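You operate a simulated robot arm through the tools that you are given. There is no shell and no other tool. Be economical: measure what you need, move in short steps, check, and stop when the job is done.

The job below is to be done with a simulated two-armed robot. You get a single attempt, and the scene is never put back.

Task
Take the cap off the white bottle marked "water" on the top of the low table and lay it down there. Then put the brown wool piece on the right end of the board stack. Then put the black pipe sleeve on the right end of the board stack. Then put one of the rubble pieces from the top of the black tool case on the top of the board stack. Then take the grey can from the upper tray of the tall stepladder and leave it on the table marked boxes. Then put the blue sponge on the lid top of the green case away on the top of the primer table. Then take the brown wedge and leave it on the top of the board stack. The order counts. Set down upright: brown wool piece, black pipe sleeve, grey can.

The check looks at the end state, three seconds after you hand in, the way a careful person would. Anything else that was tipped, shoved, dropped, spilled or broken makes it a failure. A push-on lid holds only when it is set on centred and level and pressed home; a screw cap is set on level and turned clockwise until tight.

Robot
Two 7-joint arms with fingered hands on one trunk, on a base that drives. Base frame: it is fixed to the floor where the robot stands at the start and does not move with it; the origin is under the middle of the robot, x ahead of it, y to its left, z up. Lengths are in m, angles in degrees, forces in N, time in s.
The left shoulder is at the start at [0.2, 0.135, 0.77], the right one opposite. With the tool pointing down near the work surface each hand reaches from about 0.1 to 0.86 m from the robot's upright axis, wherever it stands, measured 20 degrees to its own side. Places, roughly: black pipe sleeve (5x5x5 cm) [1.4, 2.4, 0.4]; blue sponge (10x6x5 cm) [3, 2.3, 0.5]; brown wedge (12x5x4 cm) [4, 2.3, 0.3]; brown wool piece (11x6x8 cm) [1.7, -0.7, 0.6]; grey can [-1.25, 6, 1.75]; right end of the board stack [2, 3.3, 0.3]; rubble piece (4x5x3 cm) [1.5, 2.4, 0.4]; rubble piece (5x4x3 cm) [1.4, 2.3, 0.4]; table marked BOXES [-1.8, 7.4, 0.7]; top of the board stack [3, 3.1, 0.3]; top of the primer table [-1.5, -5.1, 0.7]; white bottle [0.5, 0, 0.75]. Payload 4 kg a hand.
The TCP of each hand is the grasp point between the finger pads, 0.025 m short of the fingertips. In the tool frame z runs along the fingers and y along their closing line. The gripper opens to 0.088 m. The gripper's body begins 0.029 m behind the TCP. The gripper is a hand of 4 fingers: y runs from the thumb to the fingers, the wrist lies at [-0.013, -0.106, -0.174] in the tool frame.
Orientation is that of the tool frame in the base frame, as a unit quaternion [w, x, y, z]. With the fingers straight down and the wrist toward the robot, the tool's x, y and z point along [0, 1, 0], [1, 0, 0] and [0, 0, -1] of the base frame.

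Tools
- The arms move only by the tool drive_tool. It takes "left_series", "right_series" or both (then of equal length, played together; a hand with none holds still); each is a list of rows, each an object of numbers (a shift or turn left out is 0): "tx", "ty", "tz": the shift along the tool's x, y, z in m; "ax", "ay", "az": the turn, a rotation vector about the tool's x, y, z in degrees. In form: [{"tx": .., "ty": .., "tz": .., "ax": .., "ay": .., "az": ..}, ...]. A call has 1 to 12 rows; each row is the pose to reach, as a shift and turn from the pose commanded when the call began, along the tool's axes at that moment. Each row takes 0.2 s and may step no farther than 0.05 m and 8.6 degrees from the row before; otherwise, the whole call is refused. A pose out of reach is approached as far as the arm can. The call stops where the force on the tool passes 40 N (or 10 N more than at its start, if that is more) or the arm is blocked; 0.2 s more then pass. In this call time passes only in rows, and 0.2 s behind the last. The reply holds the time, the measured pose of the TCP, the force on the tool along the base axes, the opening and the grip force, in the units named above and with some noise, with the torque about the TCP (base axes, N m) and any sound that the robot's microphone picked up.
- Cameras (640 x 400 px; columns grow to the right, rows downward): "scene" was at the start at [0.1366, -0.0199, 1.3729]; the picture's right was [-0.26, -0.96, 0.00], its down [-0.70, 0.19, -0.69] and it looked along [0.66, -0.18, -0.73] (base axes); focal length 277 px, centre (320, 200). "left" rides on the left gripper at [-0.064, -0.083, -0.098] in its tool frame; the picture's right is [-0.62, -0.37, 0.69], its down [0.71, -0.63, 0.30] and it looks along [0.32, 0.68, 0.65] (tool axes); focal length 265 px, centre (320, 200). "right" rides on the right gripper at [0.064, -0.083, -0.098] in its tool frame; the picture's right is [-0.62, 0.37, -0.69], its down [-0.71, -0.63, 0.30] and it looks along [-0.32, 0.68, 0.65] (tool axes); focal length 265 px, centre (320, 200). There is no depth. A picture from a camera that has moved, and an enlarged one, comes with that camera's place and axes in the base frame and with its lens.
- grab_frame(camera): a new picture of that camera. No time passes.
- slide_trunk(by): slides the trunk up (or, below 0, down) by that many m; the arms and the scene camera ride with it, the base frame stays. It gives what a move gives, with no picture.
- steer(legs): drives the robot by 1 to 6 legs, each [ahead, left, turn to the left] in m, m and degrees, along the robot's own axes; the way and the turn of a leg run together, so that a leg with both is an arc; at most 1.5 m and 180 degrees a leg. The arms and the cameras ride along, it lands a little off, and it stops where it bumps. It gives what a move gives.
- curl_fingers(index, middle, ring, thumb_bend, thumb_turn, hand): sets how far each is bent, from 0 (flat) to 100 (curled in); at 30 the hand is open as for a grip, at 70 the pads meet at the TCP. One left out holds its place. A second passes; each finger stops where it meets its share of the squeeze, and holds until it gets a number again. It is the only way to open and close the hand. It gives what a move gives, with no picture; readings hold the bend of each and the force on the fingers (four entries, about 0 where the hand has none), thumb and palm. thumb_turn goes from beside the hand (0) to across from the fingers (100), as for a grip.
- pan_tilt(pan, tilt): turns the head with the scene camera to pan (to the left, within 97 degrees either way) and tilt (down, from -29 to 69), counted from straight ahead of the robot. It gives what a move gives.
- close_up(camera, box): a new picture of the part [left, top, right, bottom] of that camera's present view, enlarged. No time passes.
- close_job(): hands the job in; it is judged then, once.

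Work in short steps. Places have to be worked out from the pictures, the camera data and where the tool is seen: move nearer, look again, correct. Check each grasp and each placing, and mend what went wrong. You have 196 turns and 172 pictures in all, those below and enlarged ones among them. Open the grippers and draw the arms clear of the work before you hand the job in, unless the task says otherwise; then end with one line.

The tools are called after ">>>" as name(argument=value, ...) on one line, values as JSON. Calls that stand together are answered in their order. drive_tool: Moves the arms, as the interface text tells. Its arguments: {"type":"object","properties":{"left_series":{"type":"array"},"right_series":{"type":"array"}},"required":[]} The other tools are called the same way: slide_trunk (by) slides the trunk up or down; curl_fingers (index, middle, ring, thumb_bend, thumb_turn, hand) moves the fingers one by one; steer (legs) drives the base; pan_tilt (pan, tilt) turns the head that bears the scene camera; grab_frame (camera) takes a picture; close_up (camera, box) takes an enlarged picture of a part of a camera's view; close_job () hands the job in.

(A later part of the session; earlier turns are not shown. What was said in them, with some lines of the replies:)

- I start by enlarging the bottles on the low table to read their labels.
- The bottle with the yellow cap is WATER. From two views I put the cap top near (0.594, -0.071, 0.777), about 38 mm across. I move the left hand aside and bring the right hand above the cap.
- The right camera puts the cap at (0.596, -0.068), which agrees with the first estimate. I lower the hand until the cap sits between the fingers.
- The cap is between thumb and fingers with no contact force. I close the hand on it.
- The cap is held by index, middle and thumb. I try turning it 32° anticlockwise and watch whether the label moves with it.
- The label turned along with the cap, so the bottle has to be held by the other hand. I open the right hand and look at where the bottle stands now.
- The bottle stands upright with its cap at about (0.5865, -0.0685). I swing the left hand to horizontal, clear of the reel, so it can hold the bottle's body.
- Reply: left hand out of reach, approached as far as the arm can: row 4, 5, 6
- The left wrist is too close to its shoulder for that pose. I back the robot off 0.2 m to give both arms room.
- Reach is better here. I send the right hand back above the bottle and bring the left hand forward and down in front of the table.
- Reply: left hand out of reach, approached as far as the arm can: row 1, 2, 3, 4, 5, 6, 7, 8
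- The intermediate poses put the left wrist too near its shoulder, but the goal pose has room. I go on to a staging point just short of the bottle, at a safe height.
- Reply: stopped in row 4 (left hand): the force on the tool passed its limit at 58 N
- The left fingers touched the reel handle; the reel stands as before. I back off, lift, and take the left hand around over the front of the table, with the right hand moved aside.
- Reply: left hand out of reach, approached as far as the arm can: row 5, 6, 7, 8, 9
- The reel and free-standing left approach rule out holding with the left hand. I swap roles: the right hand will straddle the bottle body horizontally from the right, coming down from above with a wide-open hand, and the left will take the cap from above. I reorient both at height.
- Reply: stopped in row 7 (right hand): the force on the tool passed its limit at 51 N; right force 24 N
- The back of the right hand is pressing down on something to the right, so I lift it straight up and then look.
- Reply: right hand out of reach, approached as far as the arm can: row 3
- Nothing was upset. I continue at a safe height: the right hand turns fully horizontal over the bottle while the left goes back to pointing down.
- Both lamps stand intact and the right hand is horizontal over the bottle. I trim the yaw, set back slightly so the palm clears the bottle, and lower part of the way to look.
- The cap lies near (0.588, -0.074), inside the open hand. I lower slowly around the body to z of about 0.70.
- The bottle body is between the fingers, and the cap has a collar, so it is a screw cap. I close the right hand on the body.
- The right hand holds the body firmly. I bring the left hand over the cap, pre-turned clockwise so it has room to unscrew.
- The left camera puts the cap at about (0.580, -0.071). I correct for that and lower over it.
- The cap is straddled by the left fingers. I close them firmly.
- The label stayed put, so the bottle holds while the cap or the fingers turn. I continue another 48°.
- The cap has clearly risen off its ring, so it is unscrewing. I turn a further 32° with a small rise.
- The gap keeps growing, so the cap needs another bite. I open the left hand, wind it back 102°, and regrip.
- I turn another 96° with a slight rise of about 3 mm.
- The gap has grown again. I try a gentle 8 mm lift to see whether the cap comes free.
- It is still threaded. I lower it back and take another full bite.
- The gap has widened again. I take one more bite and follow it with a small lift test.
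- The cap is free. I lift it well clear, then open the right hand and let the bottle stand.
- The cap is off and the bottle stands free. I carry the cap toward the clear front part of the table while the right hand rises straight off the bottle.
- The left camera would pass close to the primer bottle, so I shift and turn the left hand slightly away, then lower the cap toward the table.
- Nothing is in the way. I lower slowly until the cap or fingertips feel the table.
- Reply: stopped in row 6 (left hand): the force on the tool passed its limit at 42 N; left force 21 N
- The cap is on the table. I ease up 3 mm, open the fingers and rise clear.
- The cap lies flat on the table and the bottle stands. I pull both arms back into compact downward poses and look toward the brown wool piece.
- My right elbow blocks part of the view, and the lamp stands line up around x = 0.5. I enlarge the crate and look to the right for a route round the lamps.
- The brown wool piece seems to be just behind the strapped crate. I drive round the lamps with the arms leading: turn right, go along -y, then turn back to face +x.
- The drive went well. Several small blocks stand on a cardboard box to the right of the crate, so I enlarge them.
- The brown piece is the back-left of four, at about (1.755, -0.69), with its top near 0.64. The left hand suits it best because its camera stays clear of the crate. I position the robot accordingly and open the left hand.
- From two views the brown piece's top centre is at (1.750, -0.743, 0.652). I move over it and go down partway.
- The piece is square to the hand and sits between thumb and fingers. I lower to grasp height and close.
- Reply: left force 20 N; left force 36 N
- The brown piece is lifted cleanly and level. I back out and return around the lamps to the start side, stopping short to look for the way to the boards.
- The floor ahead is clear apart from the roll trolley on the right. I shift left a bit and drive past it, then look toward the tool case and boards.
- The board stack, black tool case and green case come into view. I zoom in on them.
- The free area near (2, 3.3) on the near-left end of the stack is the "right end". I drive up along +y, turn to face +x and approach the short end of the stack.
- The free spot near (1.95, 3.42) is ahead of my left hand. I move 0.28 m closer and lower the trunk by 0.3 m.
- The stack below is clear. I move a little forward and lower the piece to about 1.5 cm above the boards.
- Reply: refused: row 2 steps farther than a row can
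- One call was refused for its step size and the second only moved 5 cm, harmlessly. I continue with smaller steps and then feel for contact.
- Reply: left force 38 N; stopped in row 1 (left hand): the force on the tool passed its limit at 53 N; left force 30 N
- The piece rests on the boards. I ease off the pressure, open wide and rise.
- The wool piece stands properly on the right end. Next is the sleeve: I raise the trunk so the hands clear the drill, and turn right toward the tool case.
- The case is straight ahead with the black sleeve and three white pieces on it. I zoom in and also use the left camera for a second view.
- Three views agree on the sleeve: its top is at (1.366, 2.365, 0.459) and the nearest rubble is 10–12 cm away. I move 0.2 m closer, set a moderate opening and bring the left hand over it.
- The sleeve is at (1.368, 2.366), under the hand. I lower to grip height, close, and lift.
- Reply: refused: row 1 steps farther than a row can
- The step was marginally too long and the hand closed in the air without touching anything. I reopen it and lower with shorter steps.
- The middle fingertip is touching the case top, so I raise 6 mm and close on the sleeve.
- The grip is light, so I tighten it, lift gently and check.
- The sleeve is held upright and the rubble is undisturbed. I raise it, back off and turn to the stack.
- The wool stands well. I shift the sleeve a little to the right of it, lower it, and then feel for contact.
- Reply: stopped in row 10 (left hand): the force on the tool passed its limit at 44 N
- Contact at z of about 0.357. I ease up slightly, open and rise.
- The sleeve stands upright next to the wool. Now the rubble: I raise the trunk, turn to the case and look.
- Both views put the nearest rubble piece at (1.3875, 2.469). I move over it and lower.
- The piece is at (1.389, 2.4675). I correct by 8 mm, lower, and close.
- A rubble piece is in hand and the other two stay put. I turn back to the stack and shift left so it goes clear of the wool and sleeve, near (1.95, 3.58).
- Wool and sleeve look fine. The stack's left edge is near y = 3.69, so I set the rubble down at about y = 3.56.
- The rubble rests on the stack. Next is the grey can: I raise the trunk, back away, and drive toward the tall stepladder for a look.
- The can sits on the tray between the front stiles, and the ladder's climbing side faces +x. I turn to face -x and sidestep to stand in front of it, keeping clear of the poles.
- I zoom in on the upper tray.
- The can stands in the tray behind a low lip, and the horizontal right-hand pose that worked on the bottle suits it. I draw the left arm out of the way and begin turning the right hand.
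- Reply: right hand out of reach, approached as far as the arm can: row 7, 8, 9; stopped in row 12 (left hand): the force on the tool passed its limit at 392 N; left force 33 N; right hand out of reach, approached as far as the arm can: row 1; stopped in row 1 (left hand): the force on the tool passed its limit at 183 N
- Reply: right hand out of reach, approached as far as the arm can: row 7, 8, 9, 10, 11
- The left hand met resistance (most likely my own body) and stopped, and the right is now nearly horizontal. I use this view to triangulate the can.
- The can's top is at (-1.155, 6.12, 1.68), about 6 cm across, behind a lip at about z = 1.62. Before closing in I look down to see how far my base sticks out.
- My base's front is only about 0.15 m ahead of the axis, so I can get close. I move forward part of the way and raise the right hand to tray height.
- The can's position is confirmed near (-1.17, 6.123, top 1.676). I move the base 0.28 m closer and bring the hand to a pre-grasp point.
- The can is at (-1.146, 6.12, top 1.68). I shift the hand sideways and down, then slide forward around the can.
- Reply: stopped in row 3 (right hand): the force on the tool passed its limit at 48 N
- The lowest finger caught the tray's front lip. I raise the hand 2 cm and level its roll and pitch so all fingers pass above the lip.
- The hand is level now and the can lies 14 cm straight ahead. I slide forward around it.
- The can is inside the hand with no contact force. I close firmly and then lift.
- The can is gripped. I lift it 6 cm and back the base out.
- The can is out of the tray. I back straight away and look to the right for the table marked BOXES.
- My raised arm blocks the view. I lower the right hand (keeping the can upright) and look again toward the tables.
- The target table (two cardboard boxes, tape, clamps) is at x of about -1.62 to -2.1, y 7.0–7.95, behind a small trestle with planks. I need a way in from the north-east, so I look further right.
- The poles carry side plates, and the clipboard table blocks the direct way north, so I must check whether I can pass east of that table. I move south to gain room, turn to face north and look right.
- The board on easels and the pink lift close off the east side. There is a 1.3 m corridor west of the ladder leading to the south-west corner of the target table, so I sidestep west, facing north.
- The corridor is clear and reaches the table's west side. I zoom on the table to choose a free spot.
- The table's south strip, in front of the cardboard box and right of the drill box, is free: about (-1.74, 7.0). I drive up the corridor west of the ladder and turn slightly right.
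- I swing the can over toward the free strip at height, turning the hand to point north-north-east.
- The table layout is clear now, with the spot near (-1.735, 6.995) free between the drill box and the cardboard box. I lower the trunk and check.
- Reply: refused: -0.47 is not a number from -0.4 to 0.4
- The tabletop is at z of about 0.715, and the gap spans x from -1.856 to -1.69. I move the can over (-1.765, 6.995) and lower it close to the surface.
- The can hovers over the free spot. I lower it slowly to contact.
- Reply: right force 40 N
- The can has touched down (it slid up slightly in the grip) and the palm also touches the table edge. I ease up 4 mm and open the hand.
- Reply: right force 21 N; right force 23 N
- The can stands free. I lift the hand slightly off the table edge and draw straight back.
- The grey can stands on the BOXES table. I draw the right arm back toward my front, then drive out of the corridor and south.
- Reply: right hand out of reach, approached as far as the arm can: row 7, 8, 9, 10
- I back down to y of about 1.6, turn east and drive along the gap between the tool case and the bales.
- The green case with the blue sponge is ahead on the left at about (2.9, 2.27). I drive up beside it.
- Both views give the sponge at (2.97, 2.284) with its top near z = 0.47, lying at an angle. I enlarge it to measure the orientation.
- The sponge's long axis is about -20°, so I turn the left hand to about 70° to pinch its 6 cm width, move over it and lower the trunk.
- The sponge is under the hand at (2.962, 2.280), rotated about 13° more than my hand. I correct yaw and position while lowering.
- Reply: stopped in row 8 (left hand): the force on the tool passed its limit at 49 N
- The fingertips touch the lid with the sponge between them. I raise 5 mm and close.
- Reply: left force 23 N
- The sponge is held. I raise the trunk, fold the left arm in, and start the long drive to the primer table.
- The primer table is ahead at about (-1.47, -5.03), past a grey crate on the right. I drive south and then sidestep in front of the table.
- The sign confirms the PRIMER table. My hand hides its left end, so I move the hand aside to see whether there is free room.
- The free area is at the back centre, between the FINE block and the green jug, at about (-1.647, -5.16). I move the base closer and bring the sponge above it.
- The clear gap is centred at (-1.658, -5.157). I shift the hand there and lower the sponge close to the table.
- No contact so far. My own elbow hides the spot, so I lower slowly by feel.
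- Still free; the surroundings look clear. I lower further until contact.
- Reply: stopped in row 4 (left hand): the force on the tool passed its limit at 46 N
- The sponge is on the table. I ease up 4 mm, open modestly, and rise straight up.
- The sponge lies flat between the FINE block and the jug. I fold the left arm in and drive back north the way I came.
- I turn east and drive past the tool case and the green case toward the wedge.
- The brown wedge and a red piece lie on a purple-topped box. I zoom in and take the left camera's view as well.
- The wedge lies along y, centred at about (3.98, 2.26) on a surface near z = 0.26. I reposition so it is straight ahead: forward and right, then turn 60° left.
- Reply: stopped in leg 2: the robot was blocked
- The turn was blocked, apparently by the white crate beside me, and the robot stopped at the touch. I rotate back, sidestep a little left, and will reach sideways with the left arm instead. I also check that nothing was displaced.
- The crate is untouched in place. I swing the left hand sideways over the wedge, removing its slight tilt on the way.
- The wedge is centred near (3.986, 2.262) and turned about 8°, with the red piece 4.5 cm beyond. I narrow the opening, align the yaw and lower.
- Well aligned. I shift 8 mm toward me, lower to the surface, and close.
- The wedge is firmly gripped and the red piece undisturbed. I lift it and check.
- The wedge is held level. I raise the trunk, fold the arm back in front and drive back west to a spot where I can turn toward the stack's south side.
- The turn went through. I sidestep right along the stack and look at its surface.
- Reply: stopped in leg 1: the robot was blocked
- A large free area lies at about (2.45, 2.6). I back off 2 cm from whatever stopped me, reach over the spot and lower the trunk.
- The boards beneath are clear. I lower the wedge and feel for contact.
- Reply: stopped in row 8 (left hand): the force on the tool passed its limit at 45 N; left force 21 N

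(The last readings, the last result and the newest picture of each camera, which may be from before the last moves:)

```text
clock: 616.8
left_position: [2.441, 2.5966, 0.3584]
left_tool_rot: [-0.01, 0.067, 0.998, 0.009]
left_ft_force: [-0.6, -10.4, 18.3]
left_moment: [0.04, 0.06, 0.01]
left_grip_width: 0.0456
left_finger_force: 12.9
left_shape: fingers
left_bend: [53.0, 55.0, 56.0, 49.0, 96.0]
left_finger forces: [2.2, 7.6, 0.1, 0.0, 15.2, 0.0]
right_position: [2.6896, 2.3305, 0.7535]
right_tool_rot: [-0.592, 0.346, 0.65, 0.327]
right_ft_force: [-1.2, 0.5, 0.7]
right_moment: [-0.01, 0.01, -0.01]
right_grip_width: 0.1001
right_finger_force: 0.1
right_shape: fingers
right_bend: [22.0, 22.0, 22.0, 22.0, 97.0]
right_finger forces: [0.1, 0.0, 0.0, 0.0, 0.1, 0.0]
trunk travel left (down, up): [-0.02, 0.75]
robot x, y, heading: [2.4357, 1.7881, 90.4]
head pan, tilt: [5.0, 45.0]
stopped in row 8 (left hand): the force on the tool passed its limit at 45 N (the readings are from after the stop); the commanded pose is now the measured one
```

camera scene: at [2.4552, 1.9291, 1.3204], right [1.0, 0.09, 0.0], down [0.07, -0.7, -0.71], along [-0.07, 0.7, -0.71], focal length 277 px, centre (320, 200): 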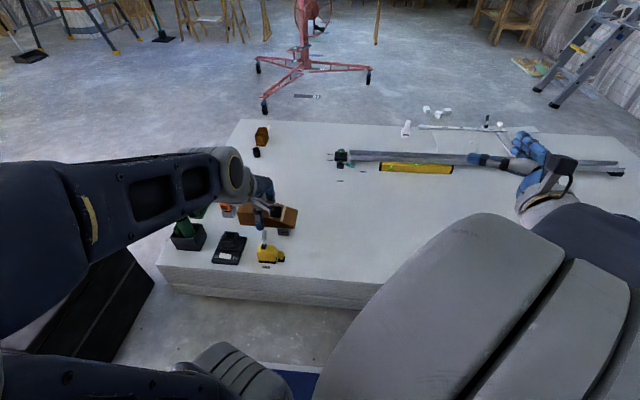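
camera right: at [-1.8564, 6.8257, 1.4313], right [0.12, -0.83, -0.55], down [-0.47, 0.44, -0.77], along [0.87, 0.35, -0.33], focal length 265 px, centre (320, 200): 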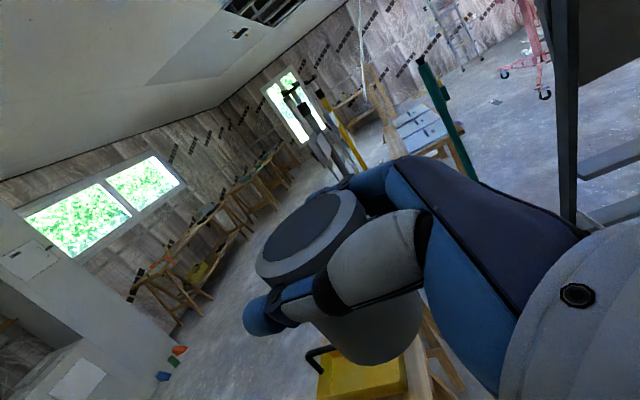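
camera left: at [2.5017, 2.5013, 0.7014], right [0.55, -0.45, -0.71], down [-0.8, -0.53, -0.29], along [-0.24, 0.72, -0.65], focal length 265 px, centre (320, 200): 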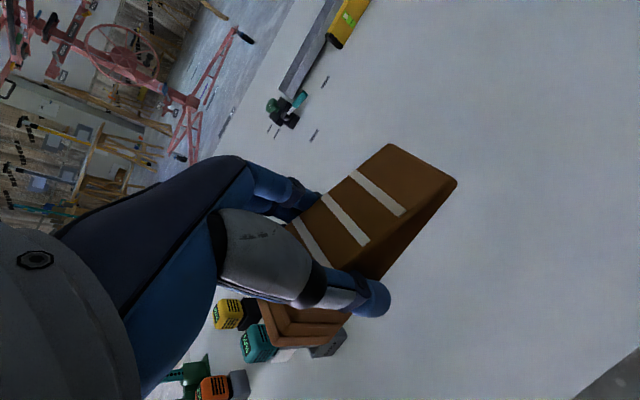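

The wedge is on the boards. I ease up, open the hand and rise.

>>> drive_tool(left_series=[{"tz": -0.004}])

>>> curl_fingers(hand="left", index=34, middle=34, ring=34, thumb_bend=34)

>>> drive_tool(left_series=[{"tz": -0.02}, {"tz": -0.05}, {"tz": -0.09}, {"tz": -0.135}, {"tz": -0.18}, {"tz": -0.225}, {"tz": -0.27}])

>>> grab_frame(camera="left")

```text
clock: 617.2
left_position: [2.4417, 2.5949, 0.3588]
left_tool_rot: [-0.01, 0.068, 0.998, 0.007]
left_ft_force: [-0.5, -3.7, 2.8]
left_moment: [0.0, 0.02, 0.0]
left_grip_width: 0.0456
left_finger_force: 8.2
left_shape: fingers
left_bend: [52.0, 54.0, 55.0, 49.0, 96.0]
left_finger forces: [4.0, 2.0, 0.7, 0.0, 10.3, 0.1]
right_position: [2.6891, 2.3312, 0.7554]
right_tool_rot: [-0.592, 0.345, 0.651, 0.326]
right_ft_force: [0.3, -0.4, -0.3]
right_moment: [0.0, 0.01, 0.01]
right_grip_width: 0.0995
right_finger_force: 0.0
right_shape: fingers
right_bend: [22.0, 22.0, 22.0, 22.0, 97.0]
right_finger forces: [0.0, 0.0, 0.0, 0.0, 0.0, 0.0]
trunk travel left (down, up): [-0.02, 0.75]
robot x, y, heading: [2.4372, 1.7868, 90.2]
head pan, tilt: [5.0, 45.0]
```

```text
clock: 618.2
left_position: [2.4414, 2.5967, 0.3605]
left_tool_rot: [-0.011, 0.068, 0.998, 0.007]
left_ft_force: [-0.2, 0.1, -0.1]
left_moment: [0.04, -0.02, 0.0]
left_grip_width: 0.0761
left_finger_force: 0.0
left_shape: fingers
left_bend: [34.0, 34.0, 34.0, 34.0, 97.0]
left_finger forces: [0.0, 0.0, 0.1, 0.0, 0.1, 0.0]
right_position: [2.6904, 2.3291, 0.7548]
right_tool_rot: [-0.592, 0.345, 0.651, 0.326]
right_ft_force: [0.0, -0.2, -0.3]
right_moment: [0.03, 0.0, -0.01]
right_grip_width: 0.0996
right_finger_force: 0.0
right_shape: fingers
right_bend: [22.0, 22.0, 22.0, 22.0, 97.0]
right_finger forces: [0.0, 0.0, 0.0, 0.0, 0.0, 0.1]
trunk travel left (down, up): [-0.02, 0.75]
robot x, y, heading: [2.4317, 1.7888, 90.4]
head pan, tilt: [5.0, 45.0]
```

```text
clock: 619.8
left_position: [2.4502, 2.5938, 0.6304]
left_tool_rot: [-0.011, 0.068, 0.998, 0.006]
left_ft_force: [-0.1, -0.4, 0.1]
left_moment: [0.03, 0.0, -0.01]
left_grip_width: 0.0761
left_finger_force: 0.1
left_shape: fingers
left_bend: [34.0, 34.0, 34.0, 34.0, 97.0]
left_finger forces: [0.0, 0.0, 0.1, 0.1, 0.0, 0.0]
right_position: [2.6888, 2.3301, 0.755]
right_tool_rot: [-0.592, 0.346, 0.651, 0.326]
right_ft_force: [-0.3, -0.3, 0.2]
right_moment: [0.01, 0.0, -0.03]
right_grip_width: 0.0997
right_finger_force: 0.0
right_shape: fingers
right_bend: [22.0, 22.0, 22.0, 22.0, 97.0]
right_finger forces: [0.0, 0.0, 0.0, 0.1, 0.0, 0.0]
trunk travel left (down, up): [-0.02, 0.75]
robot x, y, heading: [2.4297, 1.7856, 90.3]
head pan, tilt: [5.0, 45.0]
```

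```text
9 pictures are left
camera left: at [2.5036, 2.5018, 0.7272], right [0.55, -0.44, -0.71], down [-0.8, -0.52, -0.29], along [-0.24, 0.73, -0.64], focal length 265 px, centre (320, 200)
```

left: 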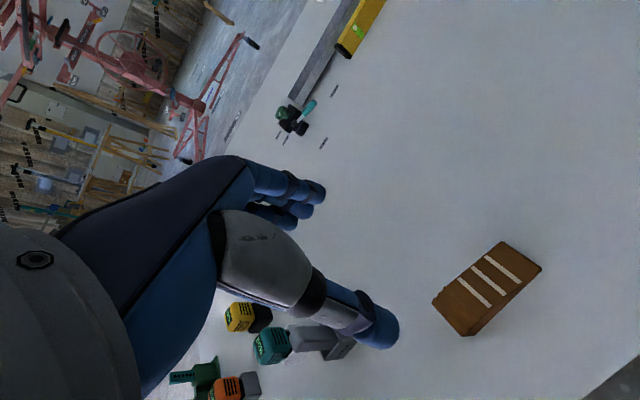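

The wedge rests on the stack. I raise the trunk, pull the left arm back from the work, and check the green case and surroundings where I was stopped.

>>> slide_trunk(by=0.35)

>>> drive_tool(left_series=[{"ty": -0.04}, {"ty": -0.08}, {"ty": -0.12}, {"ty": -0.16}, {"ty": -0.2}, {"ty": -0.24}, {"ty": -0.28}])

>>> pan_tilt(pan=-50, tilt=50)

>>> grab_frame(camera="scene")

>>> pan_tilt(pan=18, tilt=35)

>>> grab_frame(camera="scene")

```text
clock: 623.2
left_position: [2.449, 2.5935, 0.9795]
left_tool_rot: [-0.01, 0.068, 0.998, 0.006]
left_ft_force: [-0.4, 0.2, -0.7]
left_moment: [0.01, -0.02, 0.0]
left_grip_width: 0.076
left_finger_force: 0.1
left_shape: fingers
left_bend: [34.0, 34.0, 34.0, 34.0, 97.0]
left_finger forces: [0.0, 0.0, 0.0, 0.0, 0.0, 0.0]
right_position: [2.6906, 2.3295, 1.1052]
right_tool_rot: [-0.592, 0.346, 0.65, 0.327]
right_ft_force: [-0.2, 0.6, 0.2]
right_moment: [-0.03, 0.04, 0.02]
right_grip_width: 0.0998
right_finger_force: 0.0
right_shape: fingers
right_bend: [22.0, 22.0, 22.0, 22.0, 97.0]
right_finger forces: [0.0, 0.0, 0.0, 0.0, 0.1, 0.0]
trunk travel left (down, up): [-0.37, 0.4]
robot x, y, heading: [2.434, 1.7898, 90.4]
head pan, tilt: [5.0, 45.0]
```

```text
clock: 624.8
left_position: [2.4093, 2.3166, 0.9779]
left_tool_rot: [-0.011, 0.068, 0.998, 0.006]
left_ft_force: [-0.1, 0.1, -1.0]
left_moment: [-0.01, 0.01, -0.01]
left_grip_width: 0.0762
left_finger_force: 0.0
left_shape: fingers
left_bend: [34.0, 34.0, 34.0, 34.0, 97.0]
left_finger forces: [0.1, 0.0, 0.0, 0.1, 0.1, 0.0]
right_position: [2.689, 2.3295, 1.1055]
right_tool_rot: [-0.593, 0.344, 0.651, 0.326]
right_ft_force: [0.4, -0.1, -0.1]
right_moment: [-0.01, 0.02, 0.0]
right_grip_width: 0.0998
right_finger_force: 0.1
right_shape: fingers
right_bend: [22.0, 22.0, 22.0, 22.0, 97.0]
right_finger forces: [0.0, 0.0, 0.1, 0.1, 0.0, 0.0]
trunk travel left (down, up): [-0.37, 0.4]
robot x, y, heading: [2.4355, 1.7872, 90.3]
head pan, tilt: [5.0, 45.0]
```

```text
clock: 626.0
left_position: [2.4103, 2.3181, 0.9779]
left_tool_rot: [-0.01, 0.068, 0.998, 0.007]
left_ft_force: [0.1, -0.2, 0.2]
left_moment: [0.0, 0.01, 0.02]
left_grip_width: 0.0761
left_finger_force: 0.0
left_shape: fingers
left_bend: [34.0, 34.0, 34.0, 34.0, 97.0]
left_finger forces: [0.0, 0.1, 0.0, 0.1, 0.0, 0.1]
right_position: [2.6894, 2.3286, 1.105]
right_tool_rot: [-0.593, 0.345, 0.651, 0.326]
right_ft_force: [-0.3, 0.5, -0.3]
right_moment: [-0.03, -0.01, -0.02]
right_grip_width: 0.0997
right_finger_force: 0.1
right_shape: fingers
right_bend: [22.0, 22.0, 22.0, 22.0, 97.0]
right_finger forces: [0.1, 0.0, 0.1, 0.0, 0.0, 0.0]
trunk travel left (down, up): [-0.37, 0.4]
robot x, y, heading: [2.435, 1.7897, 90.3]
head pan, tilt: [-50.0, 50.0]
```

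```text
8 pictures are left
camera scene: at [2.4918, 1.8978, 1.3635], right [0.65, -0.76, 0.0], down [-0.58, -0.5, -0.64], along [0.49, 0.42, -0.77], focal length 277 px, centre (320, 200)
```

scene: 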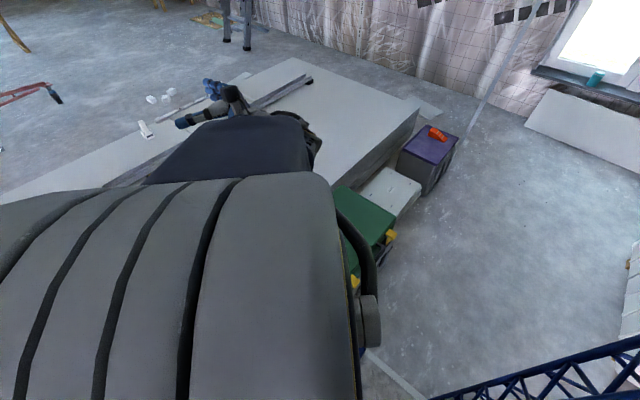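

```text
clock: 627.4
left_position: [2.4107, 2.3174, 0.9788]
left_tool_rot: [-0.01, 0.069, 0.998, 0.007]
left_ft_force: [0.6, 0.1, 0.2]
left_moment: [0.0, 0.0, 0.0]
left_grip_width: 0.0761
left_finger_force: 0.1
left_shape: fingers
left_bend: [34.0, 34.0, 34.0, 34.0, 97.0]
left_finger forces: [0.0, 0.0, 0.1, 0.1, 0.1, 0.0]
right_position: [2.6892, 2.3306, 1.1039]
right_tool_rot: [-0.592, 0.345, 0.651, 0.326]
right_ft_force: [-0.7, -0.6, 1.0]
right_moment: [-0.01, 0.0, 0.01]
right_grip_width: 0.1
right_finger_force: 0.1
right_shape: fingers
right_bend: [22.0, 22.0, 22.0, 22.0, 97.0]
right_finger forces: [0.0, 0.1, 0.0, 0.0, 0.1, 0.0]
trunk travel left (down, up): [-0.37, 0.4]
robot x, y, heading: [2.4362, 1.7848, 90.3]
head pan, tilt: [18.0, 35.0]
```

```text
7 pictures are left
camera scene: at [2.4055, 1.9315, 1.3852], right [0.95, 0.31, 0.0], down [0.18, -0.54, -0.82], along [-0.26, 0.78, -0.57], focal length 277 px, centre (320, 200)
```

scene: 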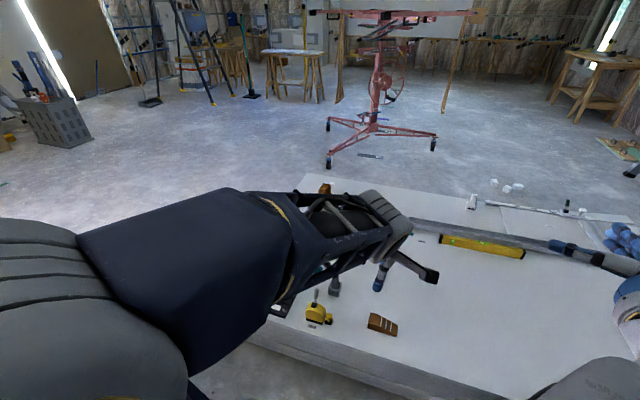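

Green case, purple box, wedge and the rest of the stack look in order, both hands are open and clear of the work. I hand the job in.

>>> close_job()

```text
The job is handed in.
```

All seven steps were carried out in the order given and the job is handed in; the base touched the white crate and was also stopped once near the green case, and nothing looked displaced in the later views.
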